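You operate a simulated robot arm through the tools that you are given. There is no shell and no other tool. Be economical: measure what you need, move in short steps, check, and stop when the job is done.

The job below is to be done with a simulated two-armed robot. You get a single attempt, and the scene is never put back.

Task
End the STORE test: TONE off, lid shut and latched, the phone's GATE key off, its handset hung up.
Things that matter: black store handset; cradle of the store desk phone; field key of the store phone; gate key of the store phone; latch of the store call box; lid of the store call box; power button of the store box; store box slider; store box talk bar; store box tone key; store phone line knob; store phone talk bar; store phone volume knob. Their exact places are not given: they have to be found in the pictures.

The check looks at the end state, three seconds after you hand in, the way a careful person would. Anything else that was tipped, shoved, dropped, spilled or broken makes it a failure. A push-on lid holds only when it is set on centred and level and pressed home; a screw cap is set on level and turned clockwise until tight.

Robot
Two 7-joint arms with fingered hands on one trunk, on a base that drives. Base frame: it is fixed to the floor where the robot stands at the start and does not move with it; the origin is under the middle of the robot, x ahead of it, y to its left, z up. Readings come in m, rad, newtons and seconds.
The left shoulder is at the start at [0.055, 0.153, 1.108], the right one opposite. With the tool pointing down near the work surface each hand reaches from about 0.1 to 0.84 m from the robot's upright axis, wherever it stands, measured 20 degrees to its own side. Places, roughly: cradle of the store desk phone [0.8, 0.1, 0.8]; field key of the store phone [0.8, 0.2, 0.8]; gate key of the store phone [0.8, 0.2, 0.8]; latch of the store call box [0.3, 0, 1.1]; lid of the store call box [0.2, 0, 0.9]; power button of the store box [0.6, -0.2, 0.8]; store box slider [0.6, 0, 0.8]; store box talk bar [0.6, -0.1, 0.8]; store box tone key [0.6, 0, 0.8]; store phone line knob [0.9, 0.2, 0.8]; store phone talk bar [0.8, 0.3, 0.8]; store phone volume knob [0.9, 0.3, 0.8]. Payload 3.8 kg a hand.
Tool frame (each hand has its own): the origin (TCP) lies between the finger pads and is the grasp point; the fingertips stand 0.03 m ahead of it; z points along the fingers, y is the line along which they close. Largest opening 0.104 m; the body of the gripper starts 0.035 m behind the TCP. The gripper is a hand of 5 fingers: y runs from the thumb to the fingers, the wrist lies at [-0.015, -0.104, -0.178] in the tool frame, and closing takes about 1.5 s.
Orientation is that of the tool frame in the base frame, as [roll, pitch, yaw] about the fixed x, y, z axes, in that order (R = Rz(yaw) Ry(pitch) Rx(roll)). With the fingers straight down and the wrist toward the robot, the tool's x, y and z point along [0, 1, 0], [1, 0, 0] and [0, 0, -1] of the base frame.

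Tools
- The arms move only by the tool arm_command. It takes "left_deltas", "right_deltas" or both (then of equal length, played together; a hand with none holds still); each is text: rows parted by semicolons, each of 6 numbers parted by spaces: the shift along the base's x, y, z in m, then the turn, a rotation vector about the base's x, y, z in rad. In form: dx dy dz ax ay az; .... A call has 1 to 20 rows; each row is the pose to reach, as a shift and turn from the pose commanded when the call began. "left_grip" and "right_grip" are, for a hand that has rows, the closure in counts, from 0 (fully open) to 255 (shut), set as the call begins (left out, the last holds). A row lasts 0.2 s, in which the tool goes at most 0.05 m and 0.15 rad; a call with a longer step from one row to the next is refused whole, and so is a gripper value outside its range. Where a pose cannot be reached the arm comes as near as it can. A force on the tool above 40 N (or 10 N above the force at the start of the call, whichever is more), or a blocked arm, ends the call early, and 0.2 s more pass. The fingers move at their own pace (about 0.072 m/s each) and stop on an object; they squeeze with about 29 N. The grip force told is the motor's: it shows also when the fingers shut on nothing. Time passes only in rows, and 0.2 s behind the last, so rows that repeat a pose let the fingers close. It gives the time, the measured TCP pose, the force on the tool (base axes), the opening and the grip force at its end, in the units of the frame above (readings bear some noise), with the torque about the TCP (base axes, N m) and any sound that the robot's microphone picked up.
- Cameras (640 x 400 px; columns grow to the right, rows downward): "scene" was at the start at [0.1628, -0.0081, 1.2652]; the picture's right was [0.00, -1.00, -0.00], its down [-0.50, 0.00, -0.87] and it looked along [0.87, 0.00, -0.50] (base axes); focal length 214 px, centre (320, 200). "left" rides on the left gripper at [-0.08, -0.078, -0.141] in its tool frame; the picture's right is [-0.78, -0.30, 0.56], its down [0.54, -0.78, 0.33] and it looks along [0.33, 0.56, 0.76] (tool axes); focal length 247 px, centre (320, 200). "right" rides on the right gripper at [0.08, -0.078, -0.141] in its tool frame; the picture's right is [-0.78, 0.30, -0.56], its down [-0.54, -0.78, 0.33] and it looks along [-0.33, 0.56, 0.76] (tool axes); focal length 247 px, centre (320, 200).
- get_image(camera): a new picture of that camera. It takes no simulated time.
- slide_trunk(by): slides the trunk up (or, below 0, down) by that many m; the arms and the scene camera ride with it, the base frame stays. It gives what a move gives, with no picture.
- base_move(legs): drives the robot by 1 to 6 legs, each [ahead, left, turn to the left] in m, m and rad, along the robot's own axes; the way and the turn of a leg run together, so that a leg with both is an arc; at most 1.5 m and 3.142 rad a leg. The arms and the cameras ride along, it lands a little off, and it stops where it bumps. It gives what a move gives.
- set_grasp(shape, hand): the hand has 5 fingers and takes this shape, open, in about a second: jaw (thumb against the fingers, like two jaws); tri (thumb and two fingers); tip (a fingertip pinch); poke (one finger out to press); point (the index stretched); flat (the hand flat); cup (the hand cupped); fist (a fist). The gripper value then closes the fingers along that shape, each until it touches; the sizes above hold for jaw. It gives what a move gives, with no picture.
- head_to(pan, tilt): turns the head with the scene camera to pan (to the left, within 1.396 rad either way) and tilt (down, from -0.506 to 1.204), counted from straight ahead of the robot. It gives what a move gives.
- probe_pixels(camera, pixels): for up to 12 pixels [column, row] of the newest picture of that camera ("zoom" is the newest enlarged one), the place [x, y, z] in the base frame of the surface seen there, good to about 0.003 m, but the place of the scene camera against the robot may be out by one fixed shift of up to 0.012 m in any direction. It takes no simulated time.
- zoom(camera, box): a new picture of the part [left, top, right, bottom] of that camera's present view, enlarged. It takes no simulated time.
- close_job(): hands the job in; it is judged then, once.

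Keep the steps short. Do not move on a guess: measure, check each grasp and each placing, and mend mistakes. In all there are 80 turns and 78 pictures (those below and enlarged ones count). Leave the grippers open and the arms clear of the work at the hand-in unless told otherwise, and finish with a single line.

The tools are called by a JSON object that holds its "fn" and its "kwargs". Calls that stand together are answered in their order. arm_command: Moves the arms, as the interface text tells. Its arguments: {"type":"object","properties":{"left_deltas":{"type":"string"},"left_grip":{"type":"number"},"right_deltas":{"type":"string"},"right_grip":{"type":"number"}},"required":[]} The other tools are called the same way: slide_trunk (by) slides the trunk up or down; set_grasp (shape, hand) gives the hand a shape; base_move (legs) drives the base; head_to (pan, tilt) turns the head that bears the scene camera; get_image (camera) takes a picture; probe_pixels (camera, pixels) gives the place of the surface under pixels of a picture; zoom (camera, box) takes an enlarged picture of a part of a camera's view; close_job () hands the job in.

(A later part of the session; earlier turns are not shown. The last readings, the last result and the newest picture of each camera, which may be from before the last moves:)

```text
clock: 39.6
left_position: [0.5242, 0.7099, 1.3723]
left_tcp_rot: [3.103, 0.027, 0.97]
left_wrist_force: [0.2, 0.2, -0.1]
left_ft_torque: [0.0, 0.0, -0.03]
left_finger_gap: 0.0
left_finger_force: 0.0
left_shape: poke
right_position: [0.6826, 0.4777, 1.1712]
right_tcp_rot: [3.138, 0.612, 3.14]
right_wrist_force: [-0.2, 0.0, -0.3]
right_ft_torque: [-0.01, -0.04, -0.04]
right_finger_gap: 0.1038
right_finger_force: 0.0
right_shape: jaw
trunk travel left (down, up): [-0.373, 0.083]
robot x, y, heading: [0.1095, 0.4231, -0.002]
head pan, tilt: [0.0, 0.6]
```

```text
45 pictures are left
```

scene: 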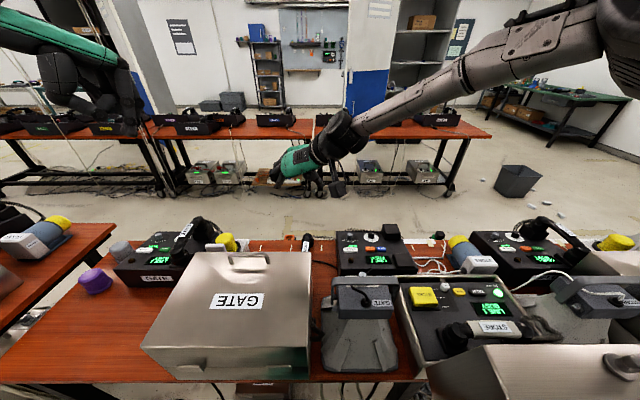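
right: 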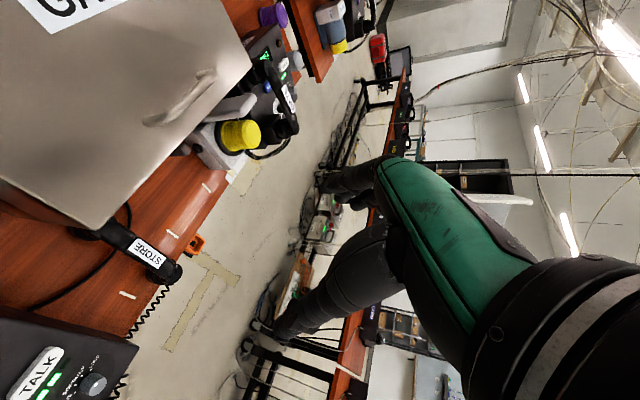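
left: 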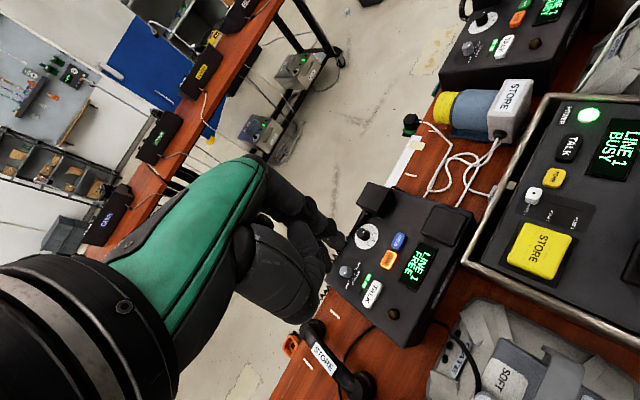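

{"fn": "zoom", "kwargs": {"camera": "right", "box": [60, 190, 220, 290]}}

{"fn": "probe_pixels", "kwargs": {"camera": "right", "pixels": [[108, 232], [120, 237], [130, 245], [146, 252], [160, 262], [168, 272], [175, 265], [150, 245], [140, 258], [100, 228], [130, 282]]}}

{"fn": "zoom", "kwargs": {"camera": "scene", "box": [260, 210, 420, 310]}}

```text
4.00 times, centred on (140, 240) of right
```

zoom: 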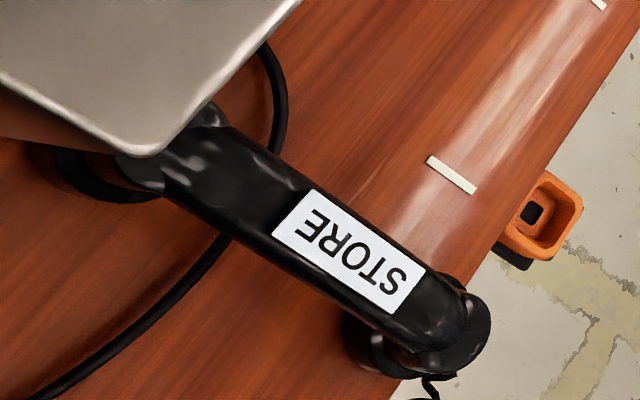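

```text
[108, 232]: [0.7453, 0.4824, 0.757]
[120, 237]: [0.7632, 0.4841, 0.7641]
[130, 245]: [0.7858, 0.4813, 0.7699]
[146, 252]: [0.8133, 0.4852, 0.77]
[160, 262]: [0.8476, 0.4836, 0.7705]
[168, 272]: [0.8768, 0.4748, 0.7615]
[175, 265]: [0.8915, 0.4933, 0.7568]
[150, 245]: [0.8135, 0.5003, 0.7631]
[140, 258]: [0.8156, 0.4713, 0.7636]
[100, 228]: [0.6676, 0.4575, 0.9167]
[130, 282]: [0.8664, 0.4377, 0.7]
```

```text
4.00 times, centred on (340, 260) of scene
```

zoom: 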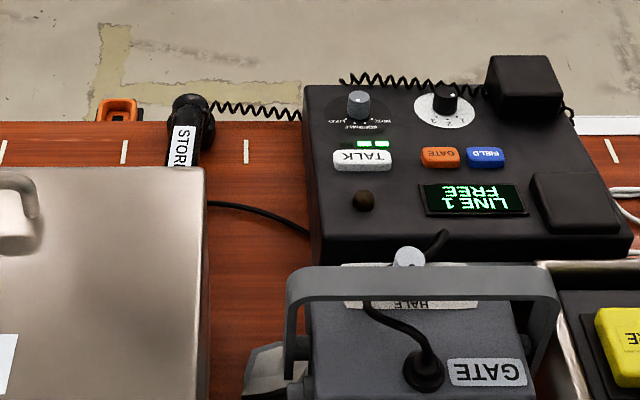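

Handle axis is y ≈ 0.485, x 0.72–0.90, top z 0.77, table 0.70. I'll move over its middle and reduce the tilt to about 20°.

{"fn": "arm_command", "kwargs": {"right_deltas": "0.03 0.002 -0.02 0 0.05 0; 0.06 0.004 -0.04 0 0.10 0; 0.09 0.006 -0.07 0 0.16 0; 0.115 0.007 -0.11 0 0.21 0; 0.128 0.007 -0.15 0 0.26 0; 0.128 0.007 -0.19 0 0.26 0; 0.128 0.007 -0.23 0 0.26 0; 0.128 0.007 -0.27 0 0.26 0; 0.128 0.007 -0.30 0 0.26 0; 0.128 0.007 -0.30 0 0.26 0"}}

{"fn": "get_image", "kwargs": {"camera": "right"}}

{"fn": "get_image", "kwargs": {"camera": "scene"}}

```text
clock: 41.8
left_position: [0.5246, 0.7087, 1.372]
left_tcp_rot: [3.102, 0.027, 0.973]
left_wrist_force: [-0.4, 0.5, -0.9]
left_ft_torque: [0.01, -0.01, 0.01]
left_finger_gap: 0.0
left_finger_force: 0.0
left_shape: poke
right_position: [0.7085, 0.4481, 0.9057]
right_tcp_rot: [3.111, 0.367, 3.131]
right_wrist_force: [0.7, -0.2, 0.3]
right_ft_torque: [-0.02, -0.02, 0.0]
right_finger_gap: 0.1039
right_finger_force: 0.2
right_shape: jaw
right hand out of reach, approached as far as the arm can: row 1, 2, 3, 4, 5, 6, 7, 8, 9, 10
trunk travel left (down, up): [-0.373, 0.083]
robot x, y, heading: [0.1049, 0.4217, -0.002]
head pan, tilt: [0.0, 0.6]
```

```text
42 pictures are left
```

right: 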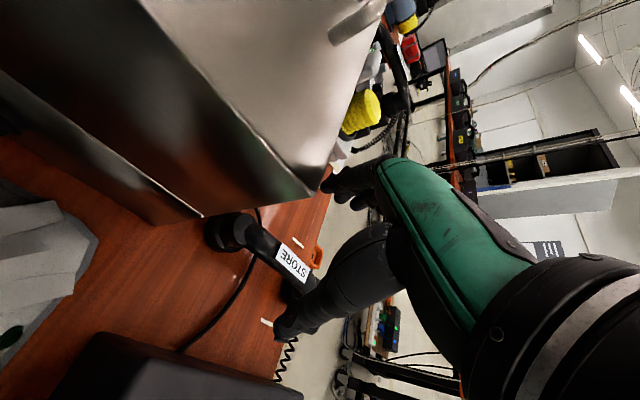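

```text
41 pictures are left
```

scene: 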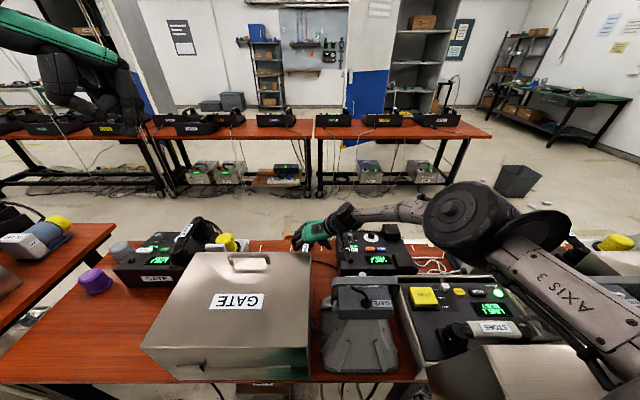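

It stopped 0.1 m short. More forward tilt reached farther before, so I'll go up slightly, tilt to about 35° again and extend.

{"fn": "arm_command", "kwargs": {"right_deltas": "0.0 0 0.03 0 -0.05 0; 0.01 0 0.05 0 -0.12 0; 0.03 0.01 0.05 0 -0.19 0; 0.05 0.02 0.05 0 -0.26 0; 0.07 0.03 0.05 0 -0.32 0; 0.09 0.037 0.05 0 -0.32 0; 0.10 0.037 0.04 0 -0.32 0; 0.10 0.037 0.02 0 -0.32 0; 0.10 0.037 0.0 0 -0.32 0; 0.10 0.037 -0.02 0 -0.32 0"}}

{"fn": "head_to", "kwargs": {"pan": 0.0, "tilt": 1.2}}

{"fn": "get_image", "kwargs": {"camera": "scene"}}

```text
clock: 44.0
left_position: [0.5221, 0.7087, 1.373]
left_tcp_rot: [3.103, 0.025, 0.971]
left_wrist_force: [0.0, -0.4, 0.7]
left_ft_torque: [0.02, 0.01, 0.01]
left_finger_gap: 0.0
left_finger_force: 0.0
left_shape: poke
right_position: [0.775, 0.4812, 0.929]
right_tcp_rot: [-3.141, 0.671, 3.142]
right_wrist_force: [0.4, -0.9, -1.1]
right_ft_torque: [-0.01, 0.01, 0.0]
right_finger_gap: 0.1038
right_finger_force: 0.0
right_shape: jaw
right hand out of reach, approached as far as the arm can: row 6, 7, 8, 9, 10
trunk travel left (down, up): [-0.373, 0.083]
robot x, y, heading: [0.1059, 0.4214, 0.001]
head pan, tilt: [0.0, 0.6]
```

```text
clock: 45.0
left_position: [0.5235, 0.7085, 1.372]
left_tcp_rot: [3.103, 0.027, 0.972]
left_wrist_force: [-0.2, 0.3, -0.3]
left_ft_torque: [0.0, 0.01, -0.01]
left_finger_gap: 0.0
left_finger_force: 0.0
left_shape: poke
right_position: [0.7746, 0.4821, 0.9283]
right_tcp_rot: [-3.141, 0.674, 3.141]
right_wrist_force: [0.2, -0.1, 0.4]
right_ft_torque: [0.02, 0.01, 0.01]
right_finger_gap: 0.1039
right_finger_force: 0.1
right_shape: jaw
trunk travel left (down, up): [-0.373, 0.083]
robot x, y, heading: [0.1044, 0.4269, -0.004]
head pan, tilt: [0.0, 1.201]
```

```text
40 pictures are left
```

scene: 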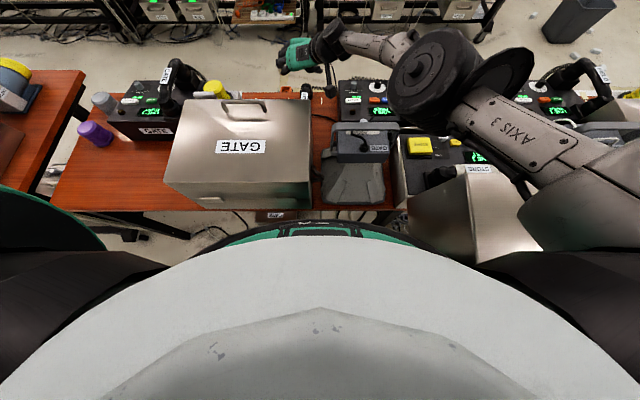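

Only a little more reach is needed. I'll check how far the robot's own front is from the table edge before nudging forward.

{"fn": "probe_pixels", "kwargs": {"camera": "scene", "pixels": [[330, 224], [330, 232], [320, 250], [320, 300], [250, 236], [400, 236], [60, 208], [275, 215], [240, 205], [340, 205], [150, 225], [425, 235]]}}

```text
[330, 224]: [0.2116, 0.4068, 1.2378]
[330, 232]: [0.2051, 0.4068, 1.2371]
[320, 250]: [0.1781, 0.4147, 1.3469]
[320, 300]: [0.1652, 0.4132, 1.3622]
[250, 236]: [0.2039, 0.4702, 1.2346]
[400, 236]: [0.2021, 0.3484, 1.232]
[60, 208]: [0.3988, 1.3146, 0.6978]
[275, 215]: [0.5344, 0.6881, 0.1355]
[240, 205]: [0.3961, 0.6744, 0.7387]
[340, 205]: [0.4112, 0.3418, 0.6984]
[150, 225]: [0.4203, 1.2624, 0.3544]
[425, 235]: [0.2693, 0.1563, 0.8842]
```

The chest front is at x ≈ 0.21 and the table edge at 0.40, so a 6 cm nudge forward is safe.

{"fn": "base_move", "kwargs": {"legs": [[0.06, 0, 0]]}}

{"fn": "arm_command", "kwargs": {"right_deltas": "-0.01 0.003 -0.02 0 0.05 0; -0.02 0.003 -0.04 0 0.1 0; -0.025 0.003 -0.06 0 0.15 0; -0.025 0.003 -0.08 0 0.15 0"}}

{"fn": "get_image", "kwargs": {"camera": "right"}}

```text
clock: 45.9
left_position: [0.5736, 0.7098, 1.3761]
left_tcp_rot: [3.097, 0.019, 0.972]
left_wrist_force: [-0.6, 0.1, 0.3]
left_ft_torque: [0.02, -0.05, 0.02]
left_finger_gap: 0.0
left_finger_force: 0.1
left_shape: poke
right_position: [0.8276, 0.4828, 0.9347]
right_tcp_rot: [-3.141, 0.679, -3.14]
right_wrist_force: [-0.9, -0.2, 0.3]
right_ft_torque: [0.02, -0.02, -0.03]
right_finger_gap: 0.1038
right_finger_force: 0.0
right_shape: jaw
trunk travel left (down, up): [-0.373, 0.083]
robot x, y, heading: [0.1659, 0.4203, -0.002]
head pan, tilt: [0.0, 1.201]
```

```text
clock: 46.9
left_position: [0.5817, 0.7093, 1.3735]
left_tcp_rot: [3.104, 0.026, 0.971]
left_wrist_force: [0.8, -0.4, -0.2]
left_ft_torque: [-0.01, -0.01, 0.04]
left_finger_gap: 0.0
left_finger_force: 0.0
left_shape: poke
right_position: [0.7886, 0.473, 0.8757]
right_tcp_rot: [-3.141, 0.52, -3.14]
right_wrist_force: [-1.0, 0.7, -0.1]
right_ft_torque: [0.01, -0.02, -0.04]
right_finger_gap: 0.1041
right_finger_force: 0.1
right_shape: jaw
right hand out of reach, approached as far as the arm can: row 1, 2, 3, 4
trunk travel left (down, up): [-0.373, 0.083]
robot x, y, heading: [0.168, 0.4233, -0.003]
head pan, tilt: [0.0, 1.201]
```

```text
39 pictures are left
```

right: 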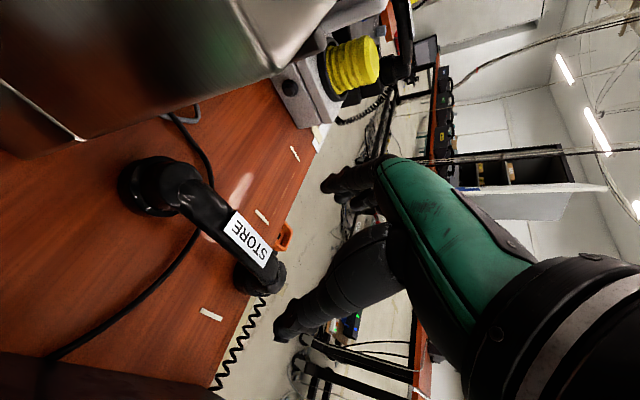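

Less tilt costs reach. I'll raise the hand slightly, lower the trunk 0.1 m, and re-approach with more tilt.

{"fn": "arm_command", "kwargs": {"right_deltas": "0 0 0.04 0 -0.03 0; 0 0 0.08 0 -0.06 0; 0 0.003 0.12 0 -0.08 0"}}

{"fn": "slide_trunk", "kwargs": {"by": -0.1}}

{"fn": "arm_command", "kwargs": {"right_deltas": "0.01 0.005 -0.01 0 0 0; 0.015 0.01 -0.02 0 0 0; 0.02 0.012 -0.03 0 0 0; 0.02 0.012 -0.04 0 0 0; 0.02 0.012 -0.05 0 0 0"}}

{"fn": "get_image", "kwargs": {"camera": "right"}}

```text
clock: 47.7
left_position: [0.581, 0.7101, 1.3737]
left_tcp_rot: [3.103, 0.023, 0.969]
left_wrist_force: [0.8, -0.3, 0.2]
left_ft_torque: [-0.01, 0.0, -0.01]
left_finger_gap: 0.0003
left_finger_force: 0.0
left_shape: poke
right_position: [0.7887, 0.4783, 0.9959]
right_tcp_rot: [3.141, 0.602, 3.142]
right_wrist_force: [0.6, -0.8, -0.1]
right_ft_torque: [0.03, -0.02, 0.01]
right_finger_gap: 0.1041
right_finger_force: 0.1
right_shape: jaw
trunk travel left (down, up): [-0.373, 0.083]
robot x, y, heading: [0.1657, 0.4243, -0.001]
head pan, tilt: [0.0, 1.201]
```

```text
clock: 49.1
left_position: [0.5812, 0.7103, 1.2727]
left_tcp_rot: [3.102, 0.025, 0.971]
left_wrist_force: [0.6, -1.3, -0.4]
left_ft_torque: [0.03, -0.03, -0.01]
left_finger_gap: 0.0
left_finger_force: 0.1
left_shape: poke
right_position: [0.789, 0.4786, 0.8974]
right_tcp_rot: [3.14, 0.6, -3.141]
right_wrist_force: [0.8, -0.4, -0.6]
right_ft_torque: [0.0, 0.0, 0.02]
right_finger_gap: 0.1041
right_finger_force: 0.1
right_shape: jaw
trunk travel left (down, up): [-0.273, 0.183]
robot x, y, heading: [0.1687, 0.4244, -0.002]
head pan, tilt: [0.0, 1.201]
```

```text
clock: 50.3
left_position: [0.5819, 0.709, 1.2716]
left_tcp_rot: [3.101, 0.027, 0.969]
left_wrist_force: [0.0, -0.4, -0.5]
left_ft_torque: [-0.03, 0.01, -0.01]
left_finger_gap: 0.0001
left_finger_force: 0.0
left_shape: poke
right_position: [0.8085, 0.4893, 0.8456]
right_tcp_rot: [3.141, 0.6, -3.14]
right_wrist_force: [-0.7, -0.2, -0.3]
right_ft_torque: [0.03, 0.02, -0.02]
right_finger_gap: 0.104
right_finger_force: 0.0
right_shape: jaw
trunk travel left (down, up): [-0.273, 0.183]
robot x, y, heading: [0.1694, 0.4237, 0.001]
head pan, tilt: [0.0, 1.201]
```

```text
38 pictures are left
```

right: 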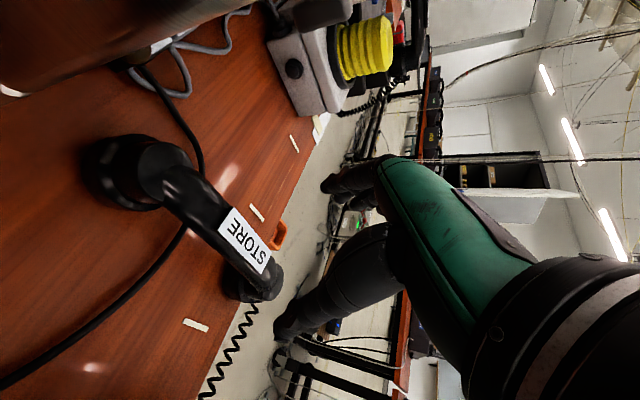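

No limit now. I'll measure the handset and finger positions.

{"fn": "probe_pixels", "kwargs": {"camera": "right", "pixels": [[120, 170], [165, 170], [190, 205], [215, 228], [240, 240], [265, 275], [285, 325], [328, 185], [222, 240], [240, 215], [265, 295], [90, 175]]}}

```text
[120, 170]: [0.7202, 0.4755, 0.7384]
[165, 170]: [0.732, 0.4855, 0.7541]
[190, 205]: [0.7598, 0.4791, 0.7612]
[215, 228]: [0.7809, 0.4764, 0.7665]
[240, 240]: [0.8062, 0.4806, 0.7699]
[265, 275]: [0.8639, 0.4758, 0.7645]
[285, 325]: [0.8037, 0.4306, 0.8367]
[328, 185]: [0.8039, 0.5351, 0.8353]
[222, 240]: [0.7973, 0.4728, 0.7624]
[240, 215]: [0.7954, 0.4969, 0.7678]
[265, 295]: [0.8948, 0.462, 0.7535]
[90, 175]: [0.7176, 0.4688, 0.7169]
```

Handle axis is at y ≈ 0.482, centre x ≈ 0.805. I'll lower straight down and close.

{"fn": "arm_command", "kwargs": {"right_deltas": "-0.003 -0.005 -0.02 0 0 0; -0.003 -0.006 -0.04 0 0 0; -0.003 -0.006 -0.06 0 0 0; -0.003 -0.006 -0.072 0 0 0; -0.003 -0.006 -0.08 0 0 0; -0.003 -0.006 -0.08 0 0 0"}}

{"fn": "get_image", "kwargs": {"camera": "right"}}

```text
clock: 51.7
left_position: [0.5826, 0.7089, 1.2735]
left_tcp_rot: [3.101, 0.023, 0.973]
left_wrist_force: [-0.6, -0.2, -0.2]
left_ft_torque: [-0.02, -0.01, -0.02]
left_finger_gap: 0.0001
left_finger_force: 0.1
left_shape: poke
right_position: [0.8058, 0.4834, 0.767]
right_tcp_rot: [-3.141, 0.604, -3.14]
right_wrist_force: [0.6, 0.4, -0.2]
right_ft_torque: [-0.02, -0.01, 0.03]
right_finger_gap: 0.1039
right_finger_force: 0.1
right_shape: jaw
trunk travel left (down, up): [-0.273, 0.183]
robot x, y, heading: [0.1668, 0.4219, 0.0]
head pan, tilt: [0.0, 1.201]
```

```text
37 pictures are left
```

right: 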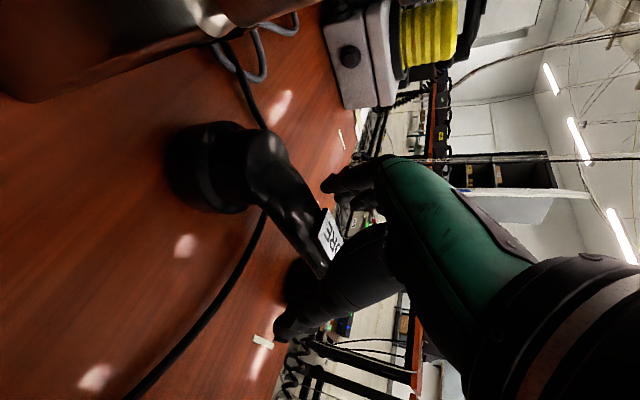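

The handle is between thumb and fingers. I'll close the grip.

{"fn": "arm_command", "kwargs": {"right_deltas": "0 0 -0.003 0 0 0; 0 0 -0.003 0 0 0; 0 0 -0.003 0 0 0; 0 0 -0.003 0 0 0; 0 0 -0.003 0 0 0; 0 0 -0.003 0 0 0; 0 0 -0.003 0 0 0; 0 0 -0.003 0 0 0", "right_grip": 255}}

{"fn": "get_image", "kwargs": {"camera": "right"}}

```text
clock: 53.5
left_position: [0.5821, 0.709, 1.2725]
left_tcp_rot: [3.101, 0.026, 0.971]
left_wrist_force: [0.5, 1.3, -0.7]
left_ft_torque: [-0.03, -0.02, -0.01]
left_finger_gap: 0.0
left_finger_force: 0.1
left_shape: poke
right_position: [0.8049, 0.4838, 0.7637]
right_tcp_rot: [3.14, 0.603, -3.14]
right_wrist_force: [1.0, -0.6, -0.2]
right_ft_torque: [-0.1, -0.06, 0.01]
right_finger_gap: 0.0307
right_finger_force: 29.5
right_shape: jaw
trunk travel left (down, up): [-0.273, 0.183]
robot x, y, heading: [0.163, 0.4226, -0.001]
head pan, tilt: [0.0, 1.201]
```

```text
36 pictures are left
```

right: 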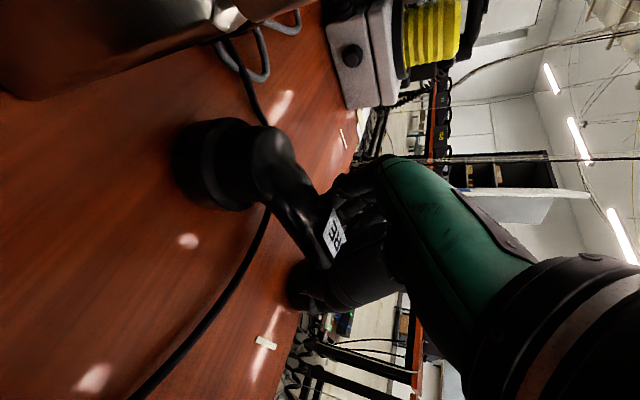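

Grip is firm at a 0.031 m gap. Lifting 0.15 m.

{"fn": "arm_command", "kwargs": {"right_deltas": "0 0 0.02 0 0 0; 0 0 0.05 0 0 0; 0 0 0.08 0 0 0; 0 0 0.11 0 0 0; 0 0 0.14 0 0 0; 0 0 0.16 0 0 0; 0 0 0.16 0 0 0"}}

{"fn": "get_image", "kwargs": {"camera": "right"}}

{"fn": "head_to", "kwargs": {"pan": -0.2, "tilt": 0.75}}

{"fn": "get_image", "kwargs": {"camera": "scene"}}

```text
clock: 55.1
left_position: [0.5832, 0.7082, 1.2716]
left_tcp_rot: [3.105, 0.027, 0.971]
left_wrist_force: [0.8, 0.1, -0.3]
left_ft_torque: [-0.02, 0.0, 0.0]
left_finger_gap: 0.0001
left_finger_force: 0.0
left_shape: poke
right_position: [0.8054, 0.4859, 0.9226]
right_tcp_rot: [-3.141, 0.601, -3.139]
right_wrist_force: [-0.5, -0.3, -2.7]
right_ft_torque: [0.01, 0.05, -0.01]
right_finger_gap: 0.0302
right_finger_force: 28.6
right_shape: jaw
trunk travel left (down, up): [-0.273, 0.183]
robot x, y, heading: [0.1651, 0.4227, 0.002]
head pan, tilt: [0.0, 1.201]
```

```text
35 pictures are left
```

right: 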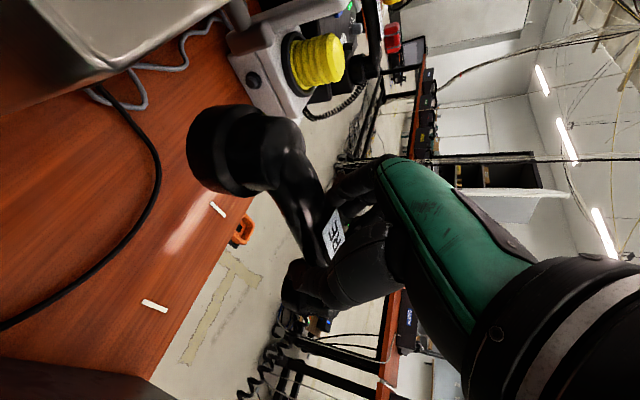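

```text
clock: 56.0
left_position: [0.5826, 0.708, 1.2729]
left_tcp_rot: [3.102, 0.025, 0.97]
left_wrist_force: [0.3, 0.3, 0.0]
left_ft_torque: [-0.02, 0.02, 0.02]
left_finger_gap: 0.0002
left_finger_force: 0.1
left_shape: poke
right_position: [0.8064, 0.4855, 0.9237]
right_tcp_rot: [3.141, 0.6, -3.139]
right_wrist_force: [0.6, 0.3, -2.8]
right_ft_torque: [0.01, 0.02, -0.01]
right_finger_gap: 0.0302
right_finger_force: 28.8
right_shape: jaw
trunk travel left (down, up): [-0.273, 0.183]
robot x, y, heading: [0.163, 0.4244, 0.003]
head pan, tilt: [-0.201, 0.75]
```

```text
34 pictures are left
```

scene: 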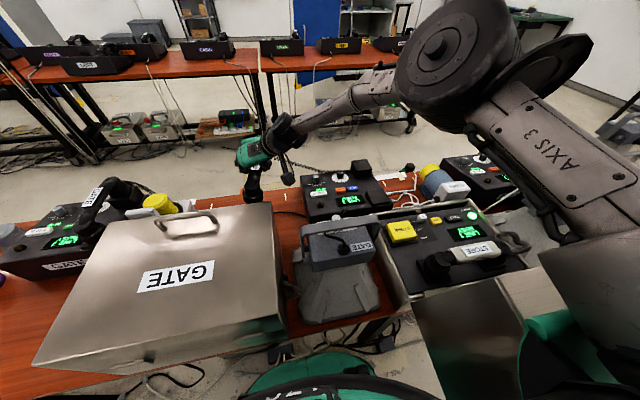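

Handset lifted. I'll look at the cradle closely and measure it.

{"fn": "zoom", "kwargs": {"camera": "scene", "box": [290, 145, 410, 220]}}

{"fn": "probe_pixels", "kwargs": {"camera": "scene", "pixels": [[353, 162], [365, 161], [357, 170], [369, 169], [361, 182], [378, 180], [368, 200], [388, 196], [364, 190], [372, 189], [340, 176], [353, 188]]}}

```text
5.33 times, centred on (350, 182) of scene
```

zoom: 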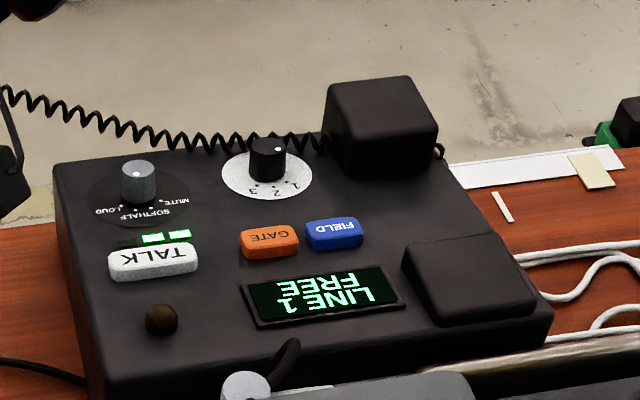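

```text
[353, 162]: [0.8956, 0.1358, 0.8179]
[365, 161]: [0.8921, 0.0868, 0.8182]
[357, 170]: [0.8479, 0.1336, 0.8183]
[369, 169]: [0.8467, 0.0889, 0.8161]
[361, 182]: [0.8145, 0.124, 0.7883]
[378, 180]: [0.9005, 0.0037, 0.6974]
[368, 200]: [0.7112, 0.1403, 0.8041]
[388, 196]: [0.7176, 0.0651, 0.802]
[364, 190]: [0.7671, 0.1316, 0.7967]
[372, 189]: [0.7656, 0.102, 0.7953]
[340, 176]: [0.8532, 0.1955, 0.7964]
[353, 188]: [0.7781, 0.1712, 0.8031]
```

{"fn": "probe_pixels", "kwargs": {"camera": "zoom", "pixels": [[335, 90], [405, 82], [345, 140], [430, 130], [385, 110], [415, 250], [490, 245], [440, 300], [520, 290], [465, 270], [410, 262], [430, 315]]}}

{"fn": "probe_pixels", "kwargs": {"camera": "right", "pixels": [[205, 120], [195, 150], [225, 190], [255, 150], [285, 290], [310, 290], [300, 180], [230, 105], [330, 232]]}}

{"fn": "zoom", "kwargs": {"camera": "scene", "box": [470, 130, 600, 220]}}

```text
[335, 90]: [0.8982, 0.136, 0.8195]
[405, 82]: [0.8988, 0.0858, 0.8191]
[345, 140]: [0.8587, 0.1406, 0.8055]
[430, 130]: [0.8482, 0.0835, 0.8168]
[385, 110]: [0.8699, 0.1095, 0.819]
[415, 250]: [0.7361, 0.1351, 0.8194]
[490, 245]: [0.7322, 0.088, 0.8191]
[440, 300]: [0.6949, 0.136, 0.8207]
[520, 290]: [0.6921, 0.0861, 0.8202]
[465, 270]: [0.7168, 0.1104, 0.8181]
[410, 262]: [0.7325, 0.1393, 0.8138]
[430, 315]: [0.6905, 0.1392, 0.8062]
```

```text
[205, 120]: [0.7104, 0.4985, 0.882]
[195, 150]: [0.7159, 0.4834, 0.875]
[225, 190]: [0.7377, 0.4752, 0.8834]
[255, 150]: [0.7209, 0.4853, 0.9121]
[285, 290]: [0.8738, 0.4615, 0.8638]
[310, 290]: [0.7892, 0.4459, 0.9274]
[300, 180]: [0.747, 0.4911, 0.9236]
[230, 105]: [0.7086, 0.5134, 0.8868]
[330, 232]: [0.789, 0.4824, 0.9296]
```

```text
4.44 times, centred on (535, 175) of scene
```

zoom: 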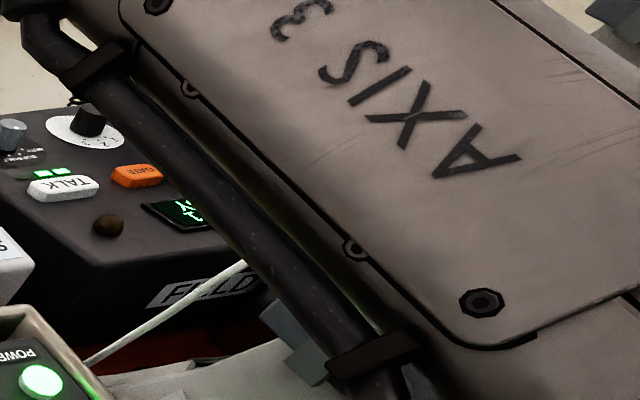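

Cradle blocks: far centre (0.873, 0.111), near centre (0.715, 0.111), tops z 0.819. The handset centre should be at x 0.794, y 0.111. I'll move sideways at height, in stages.

{"fn": "arm_command", "kwargs": {"right_deltas": "0 -0.03 0.02 0 0 0; 0 -0.07 0.03 0 0 0; 0 -0.11 0.03 0 0 0; -0.003 -0.15 0.03 0 0 0; -0.005 -0.19 0.03 0 0 0; -0.007 -0.23 0.03 0 0 0; -0.007 -0.23 0.03 0 0 0"}}

```text
clock: 57.6
left_position: [0.5824, 0.7094, 1.2727]
left_tcp_rot: [3.101, 0.026, 0.971]
left_wrist_force: [0.3, 0.3, 0.4]
left_ft_torque: [-0.01, 0.0, -0.01]
left_finger_gap: 0.0
left_finger_force: 0.0
left_shape: poke
right_position: [0.8071, 0.2645, 0.9366]
right_tcp_rot: [3.118, 0.616, 3.129]
right_wrist_force: [-0.1, 0.9, -2.0]
right_ft_torque: [-0.03, 0.03, 0.0]
right_finger_gap: 0.0301
right_finger_force: 28.8
right_shape: jaw
right hand out of reach, approached as far as the arm can: row 5, 6, 7
trunk travel left (down, up): [-0.273, 0.183]
robot x, y, heading: [0.1627, 0.4255, 0.001]
head pan, tilt: [-0.201, 0.75]
```

The arm can't hold this orientation as far right as the cradle, and the open lid stops the base from going further right. So I'll put the handset back on the table, close and latch the lid first, then hang up. Returning over the original spot and lowering.

{"fn": "arm_command", "kwargs": {"right_deltas": "0 0.04 0.01 0 0 0; 0 0.08 0.01 0 0 0; 0 0.12 0.01 0 0 0; -0.001 0.16 0.01 0.01 -0.01 0.01; -0.001 0.20 0.0 0.02 -0.015 0.01; -0.001 0.22 -0.01 0.022 -0.015 0.01; -0.001 0.22 -0.05 0.022 -0.015 0.01; -0.001 0.22 -0.09 0.022 -0.015 0.01; -0.001 0.22 -0.13 0.022 -0.015 0.01; -0.001 0.22 -0.15 0.022 -0.015 0.01; -0.001 0.22 -0.16 0.022 -0.015 0.01; -0.001 0.22 -0.16 0.022 -0.015 0.01"}}

{"fn": "get_image", "kwargs": {"camera": "right"}}

```text
clock: 60.2
left_position: [0.5816, 0.7093, 1.272]
left_tcp_rot: [3.099, 0.025, 0.971]
left_wrist_force: [0.5, 0.4, 0.0]
left_ft_torque: [-0.01, 0.02, -0.01]
left_finger_gap: 0.0001
left_finger_force: 0.1
left_shape: poke
right_position: [0.8057, 0.4851, 0.7756]
right_tcp_rot: [3.112, 0.616, 3.136]
right_wrist_force: [0.6, 1.0, -2.2]
right_ft_torque: [-0.03, -0.05, 0.02]
right_finger_gap: 0.0298
right_finger_force: 29.5
right_shape: jaw
trunk travel left (down, up): [-0.273, 0.183]
robot x, y, heading: [0.1646, 0.4228, -0.001]
head pan, tilt: [-0.201, 0.75]
```

```text
31 pictures are left
```

right: 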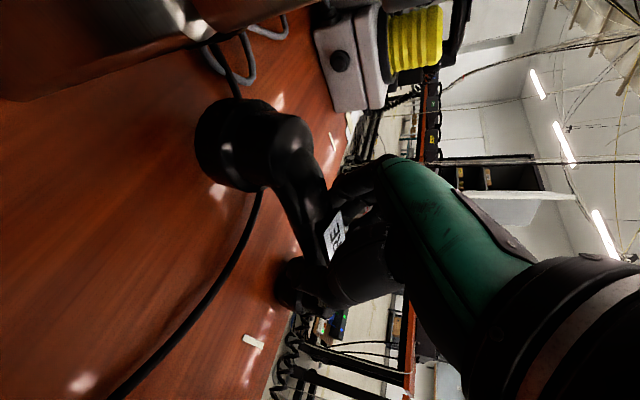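

About 1 cm above the table. I'll lower and open.

{"fn": "arm_command", "kwargs": {"right_deltas": "0 0 -0.004 -0.015 -0.008 0; 0 0 -0.008 -0.03 -0.013 0; 0 0 -0.011 -0.03 -0.013 0; 0 0 -0.012 -0.03 -0.013 0"}}

{"fn": "arm_command", "kwargs": {"right_deltas": "0 0 0 0 0 0; 0 0 0 0 0 0; 0 0 0 0 0 0; 0 0 0 0 0 0; 0 0 0 0 0 0; 0 0 0 0 0 0", "right_grip": 0}}

{"fn": "arm_command", "kwargs": {"right_deltas": "0 0 0.03 0 0 0; 0 0 0.07 0 0 0; 0 0 0.11 0 0 0; 0 0 0.15 0 0 0; 0 0 0.19 0 0 0; -0.02 -0.02 0.23 0 0 0; -0.04 -0.04 0.27 0 0 0; -0.06 -0.06 0.31 0 0 0; -0.08 -0.08 0.34 0 0 0"}}

{"fn": "get_image", "kwargs": {"camera": "right"}}

```text
clock: 61.2
left_position: [0.5799, 0.7094, 1.2728]
left_tcp_rot: [3.101, 0.024, 0.972]
left_wrist_force: [-0.6, -0.1, -0.8]
left_ft_torque: [0.01, -0.02, -0.02]
left_finger_gap: 0.0002
left_finger_force: 0.1
left_shape: poke
right_position: [0.8047, 0.484, 0.7667]
right_tcp_rot: [-3.133, 0.631, -3.124]
right_wrist_force: [-1.1, 0.7, 7.8]
right_ft_torque: [-0.16, -0.23, -0.02]
right_finger_gap: 0.0309
right_finger_force: 29.1
right_shape: jaw
trunk travel left (down, up): [-0.273, 0.183]
robot x, y, heading: [0.1663, 0.4229, 0.0]
head pan, tilt: [-0.201, 0.75]
```

```text
clock: 62.6
left_position: [0.5813, 0.7096, 1.2726]
left_tcp_rot: [3.101, 0.025, 0.969]
left_wrist_force: [0.1, -0.3, -0.2]
left_ft_torque: [0.01, 0.0, 0.0]
left_finger_gap: 0.0
left_finger_force: 0.0
left_shape: poke
right_position: [0.8055, 0.4845, 0.7644]
right_tcp_rot: [-3.134, 0.629, -3.125]
right_wrist_force: [0.5, 0.8, -0.4]
right_ft_torque: [0.0, -0.01, 0.04]
right_finger_gap: 0.1036
right_finger_force: 0.1
right_shape: jaw
trunk travel left (down, up): [-0.273, 0.183]
robot x, y, heading: [0.1735, 0.4249, -0.002]
head pan, tilt: [-0.201, 0.75]
```

```text
clock: 64.6
left_position: [0.5803, 0.7094, 1.2734]
left_tcp_rot: [3.1, 0.026, 0.97]
left_wrist_force: [0.6, -0.3, 0.3]
left_ft_torque: [-0.05, -0.01, 0.01]
left_finger_gap: 0.0
left_finger_force: 0.1
left_shape: poke
right_position: [0.7122, 0.4447, 1.1059]
right_tcp_rot: [3.123, 0.638, -3.13]
right_wrist_force: [-0.2, 0.4, -0.1]
right_ft_torque: [-0.03, 0.01, 0.0]
right_finger_gap: 0.1036
right_finger_force: 0.0
right_shape: jaw
right hand out of reach, approached as far as the arm can: row 8, 9
trunk travel left (down, up): [-0.273, 0.183]
robot x, y, heading: [0.1656, 0.4207, -0.001]
head pan, tilt: [-0.201, 0.75]
```

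```text
30 pictures are left
```

right: 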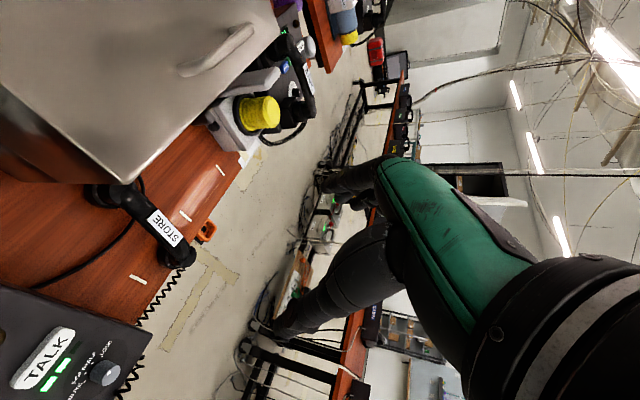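

The handset is back on the table. I'll fold the right hand to its default orientation, then drive back and right to face the lid handle.

{"fn": "arm_command", "kwargs": {"right_deltas": "-0.009 -0.012 0.012 0.04 0.04 -0.126; -0.018 -0.024 0.024 0.081 0.081 -0.253; -0.027 -0.036 0.036 0.121 0.121 -0.379; -0.036 -0.048 0.048 0.162 0.162 -0.505; -0.045 -0.06 0.06 0.202 0.202 -0.632; -0.054 -0.072 0.072 0.243 0.243 -0.758; -0.063 -0.084 0.084 0.283 0.283 -0.884; -0.072 -0.096 0.096 0.324 0.324 -1.01; -0.081 -0.108 0.108 0.364 0.364 -1.137; -0.09 -0.12 0.12 0.405 0.405 -1.263; -0.1 -0.132 0.132 0.445 0.445 -1.389; -0.11 -0.145 0.145 0.4855 0.4855 -1.5157; -0.13 -0.145 0.145 0.4855 0.4855 -1.5157; -0.16 -0.145 0.145 0.4855 0.4855 -1.5157; -0.2 -0.145 0.145 0.4855 0.4855 -1.5157"}}

{"fn": "base_move", "kwargs": {"legs": [[-0.3, 0, 0], [0, -0.32, 0]]}}

{"fn": "head_to", "kwargs": {"pan": -0.1, "tilt": 0.85}}

{"fn": "get_image", "kwargs": {"camera": "scene"}}

```text
clock: 67.8
left_position: [0.5813, 0.7085, 1.272]
left_tcp_rot: [3.102, 0.025, 0.971]
left_wrist_force: [0.0, -0.7, 0.9]
left_ft_torque: [0.02, 0.01, -0.01]
left_finger_gap: 0.0
left_finger_force: 0.1
left_shape: poke
right_position: [0.5157, 0.2953, 1.2486]
right_tcp_rot: [3.14, 0.009, 1.584]
right_wrist_force: [0.6, 0.8, -0.9]
right_ft_torque: [-0.02, -0.04, 0.02]
right_finger_gap: 0.1037
right_finger_force: 0.1
right_shape: jaw
right hand out of reach, approached as far as the arm can: row 1, 2, 3, 4, 5, 6
trunk travel left (down, up): [-0.273, 0.183]
robot x, y, heading: [0.1669, 0.4227, -0.002]
head pan, tilt: [-0.201, 0.75]
```

```text
clock: 71.5
left_position: [0.2779, 0.3929, 1.2718]
left_tcp_rot: [3.102, 0.026, 0.964]
left_wrist_force: [-0.6, 0.7, -0.7]
left_ft_torque: [0.03, -0.04, 0.02]
left_finger_gap: 0.0
left_finger_force: 0.1
left_shape: poke
right_position: [0.2099, -0.0199, 1.2488]
right_tcp_rot: [-3.141, 0.011, 1.579]
right_wrist_force: [-0.5, -0.4, -0.6]
right_ft_torque: [0.0, -0.02, -0.01]
right_finger_gap: 0.1038
right_finger_force: 0.1
right_shape: jaw
trunk travel left (down, up): [-0.273, 0.183]
robot x, y, heading: [-0.1352, 0.1123, -0.006]
head pan, tilt: [-0.201, 0.75]
```

```text
clock: 72.2
left_position: [0.2778, 0.3915, 1.2719]
left_tcp_rot: [3.1, 0.028, 0.966]
left_wrist_force: [0.1, -0.3, 0.7]
left_ft_torque: [0.0, 0.01, 0.0]
left_finger_gap: 0.0
left_finger_force: 0.0
left_shape: poke
right_position: [0.2102, -0.0213, 1.2474]
right_tcp_rot: [3.139, 0.009, 1.579]
right_wrist_force: [-0.2, 0.3, 0.3]
right_ft_torque: [-0.02, 0.0, 0.01]
right_finger_gap: 0.1039
right_finger_force: 0.1
right_shape: jaw
trunk travel left (down, up): [-0.273, 0.183]
robot x, y, heading: [-0.1405, 0.1112, -0.009]
head pan, tilt: [-0.099, 0.85]
```

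```text
29 pictures are left
```

scene: 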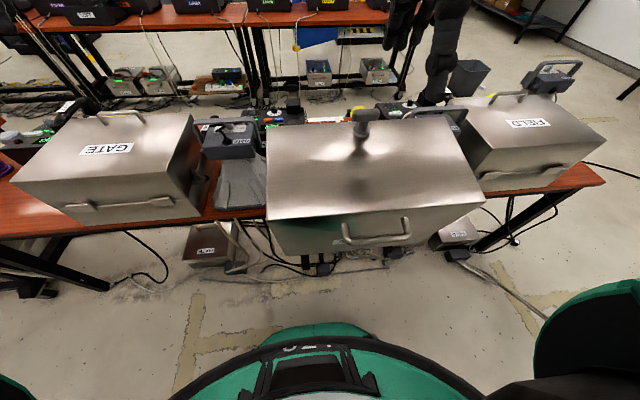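

The handle is clear at about (375,238). I'll zoom in and measure it.

{"fn": "zoom", "kwargs": {"camera": "scene", "box": [310, 190, 470, 270]}}

{"fn": "probe_pixels", "kwargs": {"camera": "scene", "pixels": [[350, 243], [375, 239], [400, 236], [343, 225], [406, 218], [375, 228], [375, 215], [375, 252], [320, 252], [268, 218], [484, 198], [360, 135]]}}

```text
4.00 times, centred on (390, 230) of scene
```

zoom: 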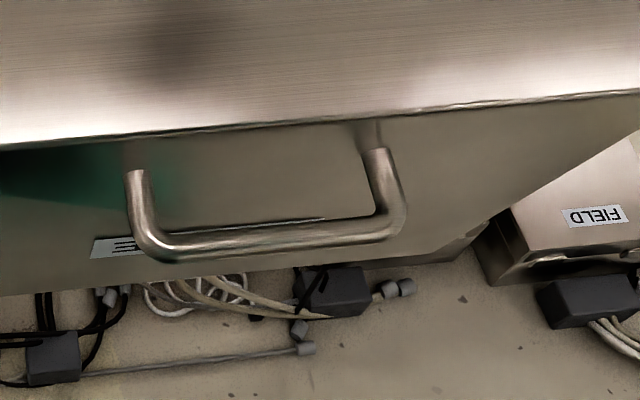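

```text
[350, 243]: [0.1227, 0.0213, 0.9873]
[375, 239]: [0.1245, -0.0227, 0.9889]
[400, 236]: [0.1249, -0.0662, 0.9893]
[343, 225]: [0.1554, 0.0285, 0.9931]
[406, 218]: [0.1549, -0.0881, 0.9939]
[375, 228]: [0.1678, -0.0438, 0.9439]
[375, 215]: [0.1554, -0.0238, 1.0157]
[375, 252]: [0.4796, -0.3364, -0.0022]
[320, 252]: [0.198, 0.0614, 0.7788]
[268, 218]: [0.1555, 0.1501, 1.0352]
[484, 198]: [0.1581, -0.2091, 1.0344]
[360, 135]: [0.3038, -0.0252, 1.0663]
```

Bar centre ≈ (0.126, −0.028, 0.985), gap to panel about 3 cm; hinge ≈ (0.388, 0.80), bar radius about 0.32. I need room for the wrist, so I'll back off and then tilt the hand forward about 0.4 rad with a partly closed jaw.

{"fn": "base_move", "kwargs": {"legs": [[-0.17, 0, 0]]}}

{"fn": "arm_command", "kwargs": {"right_deltas": "0 -0.003 -0.02 0 -0.08 0; 0 -0.006 -0.04 0 -0.16 0; 0 -0.008 -0.06 0 -0.24 0; 0 -0.008 -0.08 0 -0.32 0; 0 -0.008 -0.10 0 -0.40 0; 0 -0.008 -0.12 0 -0.40 0; 0 -0.008 -0.12 0 -0.40 0", "right_grip": 125}}

{"fn": "get_image", "kwargs": {"camera": "right"}}

{"fn": "head_to", "kwargs": {"pan": -0.2, "tilt": 0.55}}

{"fn": "get_image", "kwargs": {"camera": "scene"}}

```text
clock: 73.7
left_position: [0.1121, 0.3933, 1.2713]
left_tcp_rot: [3.103, 0.027, 0.964]
left_wrist_force: [-0.5, -0.4, -0.7]
left_ft_torque: [-0.01, -0.01, -0.01]
left_finger_gap: 0.0
left_finger_force: 0.1
left_shape: poke
right_position: [0.0427, -0.0184, 1.2478]
right_tcp_rot: [3.142, 0.007, 1.577]
right_wrist_force: [0.4, 0.2, 0.3]
right_ft_torque: [-0.03, 0.0, 0.04]
right_finger_gap: 0.1035
right_finger_force: 0.0
right_shape: jaw
trunk travel left (down, up): [-0.273, 0.183]
robot x, y, heading: [-0.309, 0.1116, -0.008]
head pan, tilt: [-0.099, 0.85]
```

```text
clock: 75.3
left_position: [0.1086, 0.3931, 1.2728]
left_tcp_rot: [3.1, 0.026, 0.963]
left_wrist_force: [-0.2, 0.5, 0.0]
left_ft_torque: [0.03, 0.0, 0.0]
left_finger_gap: 0.0001
left_finger_force: 0.2
left_shape: poke
right_position: [0.1027, 0.007, 1.1568]
right_tcp_rot: [2.742, 0.01, 1.574]
right_wrist_force: [-0.5, -0.1, 0.4]
right_ft_torque: [0.03, -0.01, -0.02]
right_finger_gap: 0.0531
right_finger_force: 0.0
right_shape: jaw
right hand out of reach, approached as far as the arm can: row 3, 4, 5, 6, 7
trunk travel left (down, up): [-0.273, 0.183]
robot x, y, heading: [-0.3093, 0.1064, -0.009]
head pan, tilt: [-0.099, 0.85]
```

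```text
27 pictures are left
```

right: 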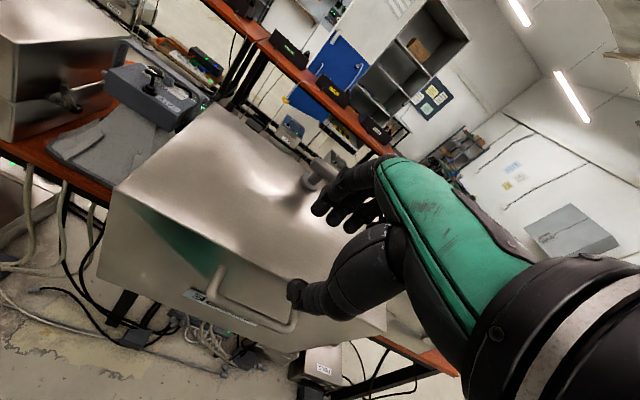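

```text
clock: 76.1
left_position: [0.1088, 0.3916, 1.2728]
left_tcp_rot: [3.103, 0.026, 0.963]
left_wrist_force: [-0.1, 0.8, 0.3]
left_ft_torque: [0.01, -0.01, 0.01]
left_finger_gap: 0.0
left_finger_force: 0.0
left_shape: poke
right_position: [0.1043, 0.0064, 1.1563]
right_tcp_rot: [2.742, 0.012, 1.571]
right_wrist_force: [0.1, 0.2, -1.0]
right_ft_torque: [0.04, -0.01, 0.0]
right_finger_gap: 0.0535
right_finger_force: 0.2
right_shape: jaw
trunk travel left (down, up): [-0.273, 0.183]
robot x, y, heading: [-0.3089, 0.1094, -0.01]
head pan, tilt: [-0.201, 0.55]
```

```text
26 pictures are left
```

scene: 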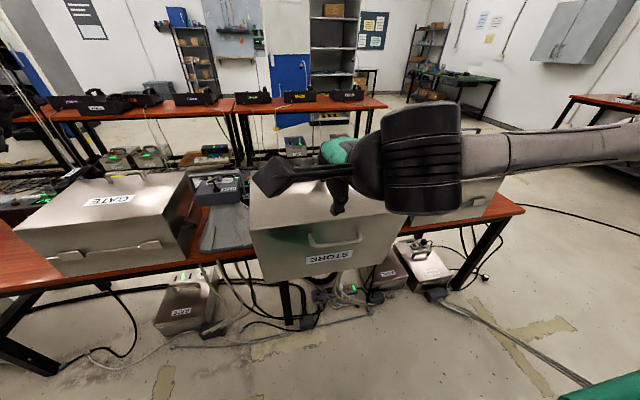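

The hand can't get nearer than f≈0.41 here, close to what's needed. I'll measure the handle and finger positions with the right camera.

{"fn": "probe_pixels", "kwargs": {"camera": "right", "pixels": [[212, 293], [240, 312], [265, 325], [290, 330], [220, 268], [296, 310], [292, 288], [300, 300], [320, 208], [332, 215], [350, 222], [365, 215]]}}

{"fn": "zoom", "kwargs": {"camera": "right", "box": [190, 160, 390, 350]}}

```text
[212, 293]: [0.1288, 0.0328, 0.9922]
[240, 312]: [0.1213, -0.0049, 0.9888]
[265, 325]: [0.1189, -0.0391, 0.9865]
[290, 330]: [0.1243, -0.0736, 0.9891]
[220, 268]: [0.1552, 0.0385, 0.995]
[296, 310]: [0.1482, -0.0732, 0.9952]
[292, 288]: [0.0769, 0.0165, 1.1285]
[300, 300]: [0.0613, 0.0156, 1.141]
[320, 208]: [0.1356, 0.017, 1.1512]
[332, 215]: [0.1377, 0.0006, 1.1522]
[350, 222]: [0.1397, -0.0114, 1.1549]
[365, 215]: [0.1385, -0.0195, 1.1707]
```

```text
2.11 times, centred on (290, 255) of right
```

zoom: 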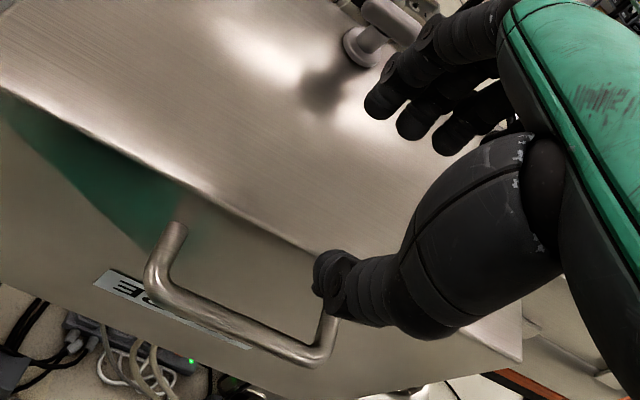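

Right-camera values: bar ≈ (0.125, −0.020, 0.984), fingers straddle from TCP +0.012 to −0.045 in y. I'll back off 3 cm more and move to the pre-grasp point, then check.

{"fn": "base_move", "kwargs": {"legs": [[-0.03, 0, 0]]}}

{"fn": "arm_command", "kwargs": {"right_deltas": "0.002 -0.004 -0.03 0 0 0; 0.005 -0.009 -0.06 0 0 0; 0.006 -0.0125 -0.08 0 0 0; 0.006 -0.0125 -0.086 0 0 0; 0.006 -0.0125 -0.086 0 0 0"}}

{"fn": "get_image", "kwargs": {"camera": "right"}}

```text
clock: 76.9
left_position: [0.0866, 0.3932, 1.2696]
left_tcp_rot: [3.106, 0.03, 0.964]
left_wrist_force: [1.5, 0.4, -0.2]
left_ft_torque: [0.03, 0.06, -0.03]
left_finger_gap: 0.0
left_finger_force: 0.0
left_shape: poke
right_position: [0.08, 0.0071, 1.1541]
right_tcp_rot: [2.748, 0.012, 1.571]
right_wrist_force: [0.3, 0.0, 0.0]
right_ft_torque: [0.0, 0.07, 0.01]
right_finger_gap: 0.0534
right_finger_force: 0.0
right_shape: jaw
trunk travel left (down, up): [-0.273, 0.183]
robot x, y, heading: [-0.3392, 0.1093, -0.005]
head pan, tilt: [-0.201, 0.55]
```

```text
clock: 78.1
left_position: [0.0795, 0.3928, 1.2716]
left_tcp_rot: [3.103, 0.027, 0.965]
left_wrist_force: [0.2, -0.5, -0.9]
left_ft_torque: [0.01, -0.01, 0.03]
left_finger_gap: 0.0
left_finger_force: 0.2
left_shape: poke
right_position: [0.0931, 0.0004, 1.0695]
right_tcp_rot: [2.744, 0.01, 1.572]
right_wrist_force: [0.0, 1.0, -0.2]
right_ft_torque: [0.02, 0.03, 0.0]
right_finger_gap: 0.0534
right_finger_force: 0.1
right_shape: jaw
right hand out of reach, approached as far as the arm can: row 1, 2, 3, 4, 5
trunk travel left (down, up): [-0.273, 0.183]
robot x, y, heading: [-0.3349, 0.11, -0.007]
head pan, tilt: [-0.201, 0.55]
```

```text
24 pictures are left
```

right: 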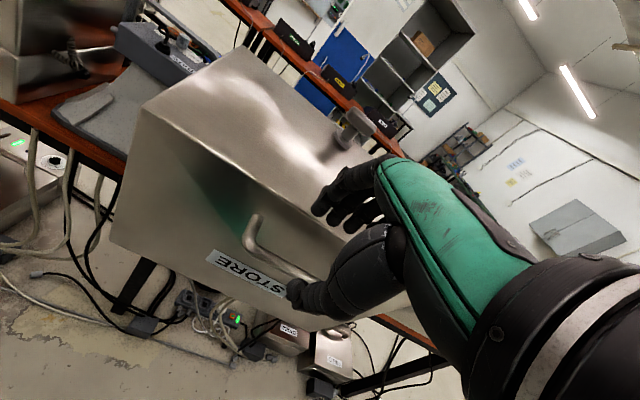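

Still a little too folded. I'll raise the trunk 0.08 m to give the elbow room, then come to the pre-grasp point again.

{"fn": "slide_trunk", "kwargs": {"by": 0.08}}

{"fn": "arm_command", "kwargs": {"right_deltas": "-0.003 -0.002 -0.03 0 0 0; -0.006 -0.004 -0.05 0 0 0; -0.011 -0.0065 -0.08 0 0 0; -0.011 -0.0065 -0.08 0 0 0"}}

```text
clock: 79.3
left_position: [0.0808, 0.394, 1.3511]
left_tcp_rot: [3.102, 0.027, 0.965]
left_wrist_force: [0.3, 0.0, 0.0]
left_ft_torque: [-0.02, -0.03, 0.01]
left_finger_gap: 0.0002
left_finger_force: 0.0
left_shape: poke
right_position: [0.0919, 0.0008, 1.1491]
right_tcp_rot: [2.743, 0.012, 1.57]
right_wrist_force: [-0.9, -0.1, -0.3]
right_ft_torque: [0.01, -0.01, -0.02]
right_finger_gap: 0.0536
right_finger_force: 0.0
right_shape: jaw
trunk travel left (down, up): [-0.353, 0.103]
robot x, y, heading: [-0.3383, 0.1125, -0.01]
head pan, tilt: [-0.201, 0.55]
```

```text
clock: 80.3
left_position: [0.0796, 0.3937, 1.3528]
left_tcp_rot: [3.103, 0.026, 0.963]
left_wrist_force: [0.1, -0.2, -0.7]
left_ft_torque: [-0.02, -0.02, -0.03]
left_finger_gap: 0.0
left_finger_force: 0.1
left_shape: poke
right_position: [0.0817, -0.0046, 1.0682]
right_tcp_rot: [2.743, 0.01, 1.572]
right_wrist_force: [0.6, 0.3, 0.3]
right_ft_torque: [-0.02, 0.02, 0.0]
right_finger_gap: 0.0532
right_finger_force: 0.1
right_shape: jaw
trunk travel left (down, up): [-0.353, 0.103]
robot x, y, heading: [-0.3391, 0.1079, -0.008]
head pan, tilt: [-0.201, 0.55]
```

Reachable now. I'll slide along the finger direction to straddle the bar.

{"fn": "arm_command", "kwargs": {"right_deltas": "0.006 -0.001 -0.016 0 0 0; 0.012 -0.0015 -0.032 0 0 0; 0.018 -0.0015 -0.048 0 0 0; 0.025 -0.0015 -0.065 0 0 0; 0.031 -0.0015 -0.080 0 0 0; 0.031 -0.0015 -0.080 0 0 0"}}

{"fn": "zoom", "kwargs": {"camera": "right", "box": [200, 150, 400, 350]}}

```text
clock: 81.5
left_position: [0.0735, 0.3917, 1.3537]
left_tcp_rot: [3.099, 0.022, 0.962]
left_wrist_force: [0.4, 0.3, 0.1]
left_ft_torque: [-0.01, 0.02, -0.03]
left_finger_gap: 0.0
left_finger_force: 0.0
left_shape: poke
right_position: [0.1048, 0.0048, 1.0042]
right_tcp_rot: [2.742, 0.012, 1.569]
right_wrist_force: [-32.3, -4.2, 17.4]
right_ft_torque: [-0.12, -1.89, -0.57]
right_finger_gap: 0.0504
right_finger_force: 0.1
right_shape: jaw
right hand out of reach, approached as far as the arm can: row 4, 5
trunk travel left (down, up): [-0.353, 0.103]
robot x, y, heading: [-0.339, 0.1111, -0.009]
head pan, tilt: [-0.201, 0.55]
stopped in row 5 (right hand): the force on the tool passed its limit at 49 N (the readings are from after the stop); the commanded pose is now the measured one
```

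```text
2.00 times, centred on (300, 250) of right
```

zoom: 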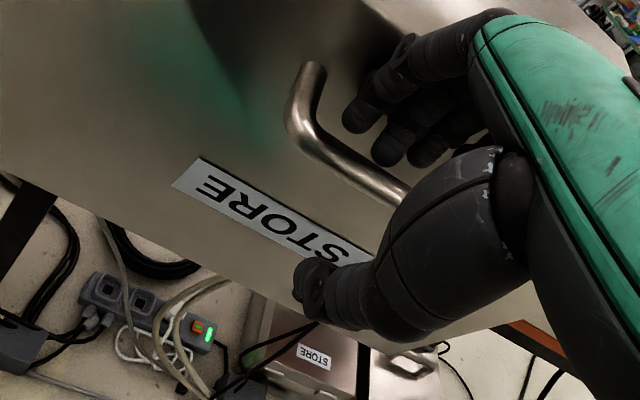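

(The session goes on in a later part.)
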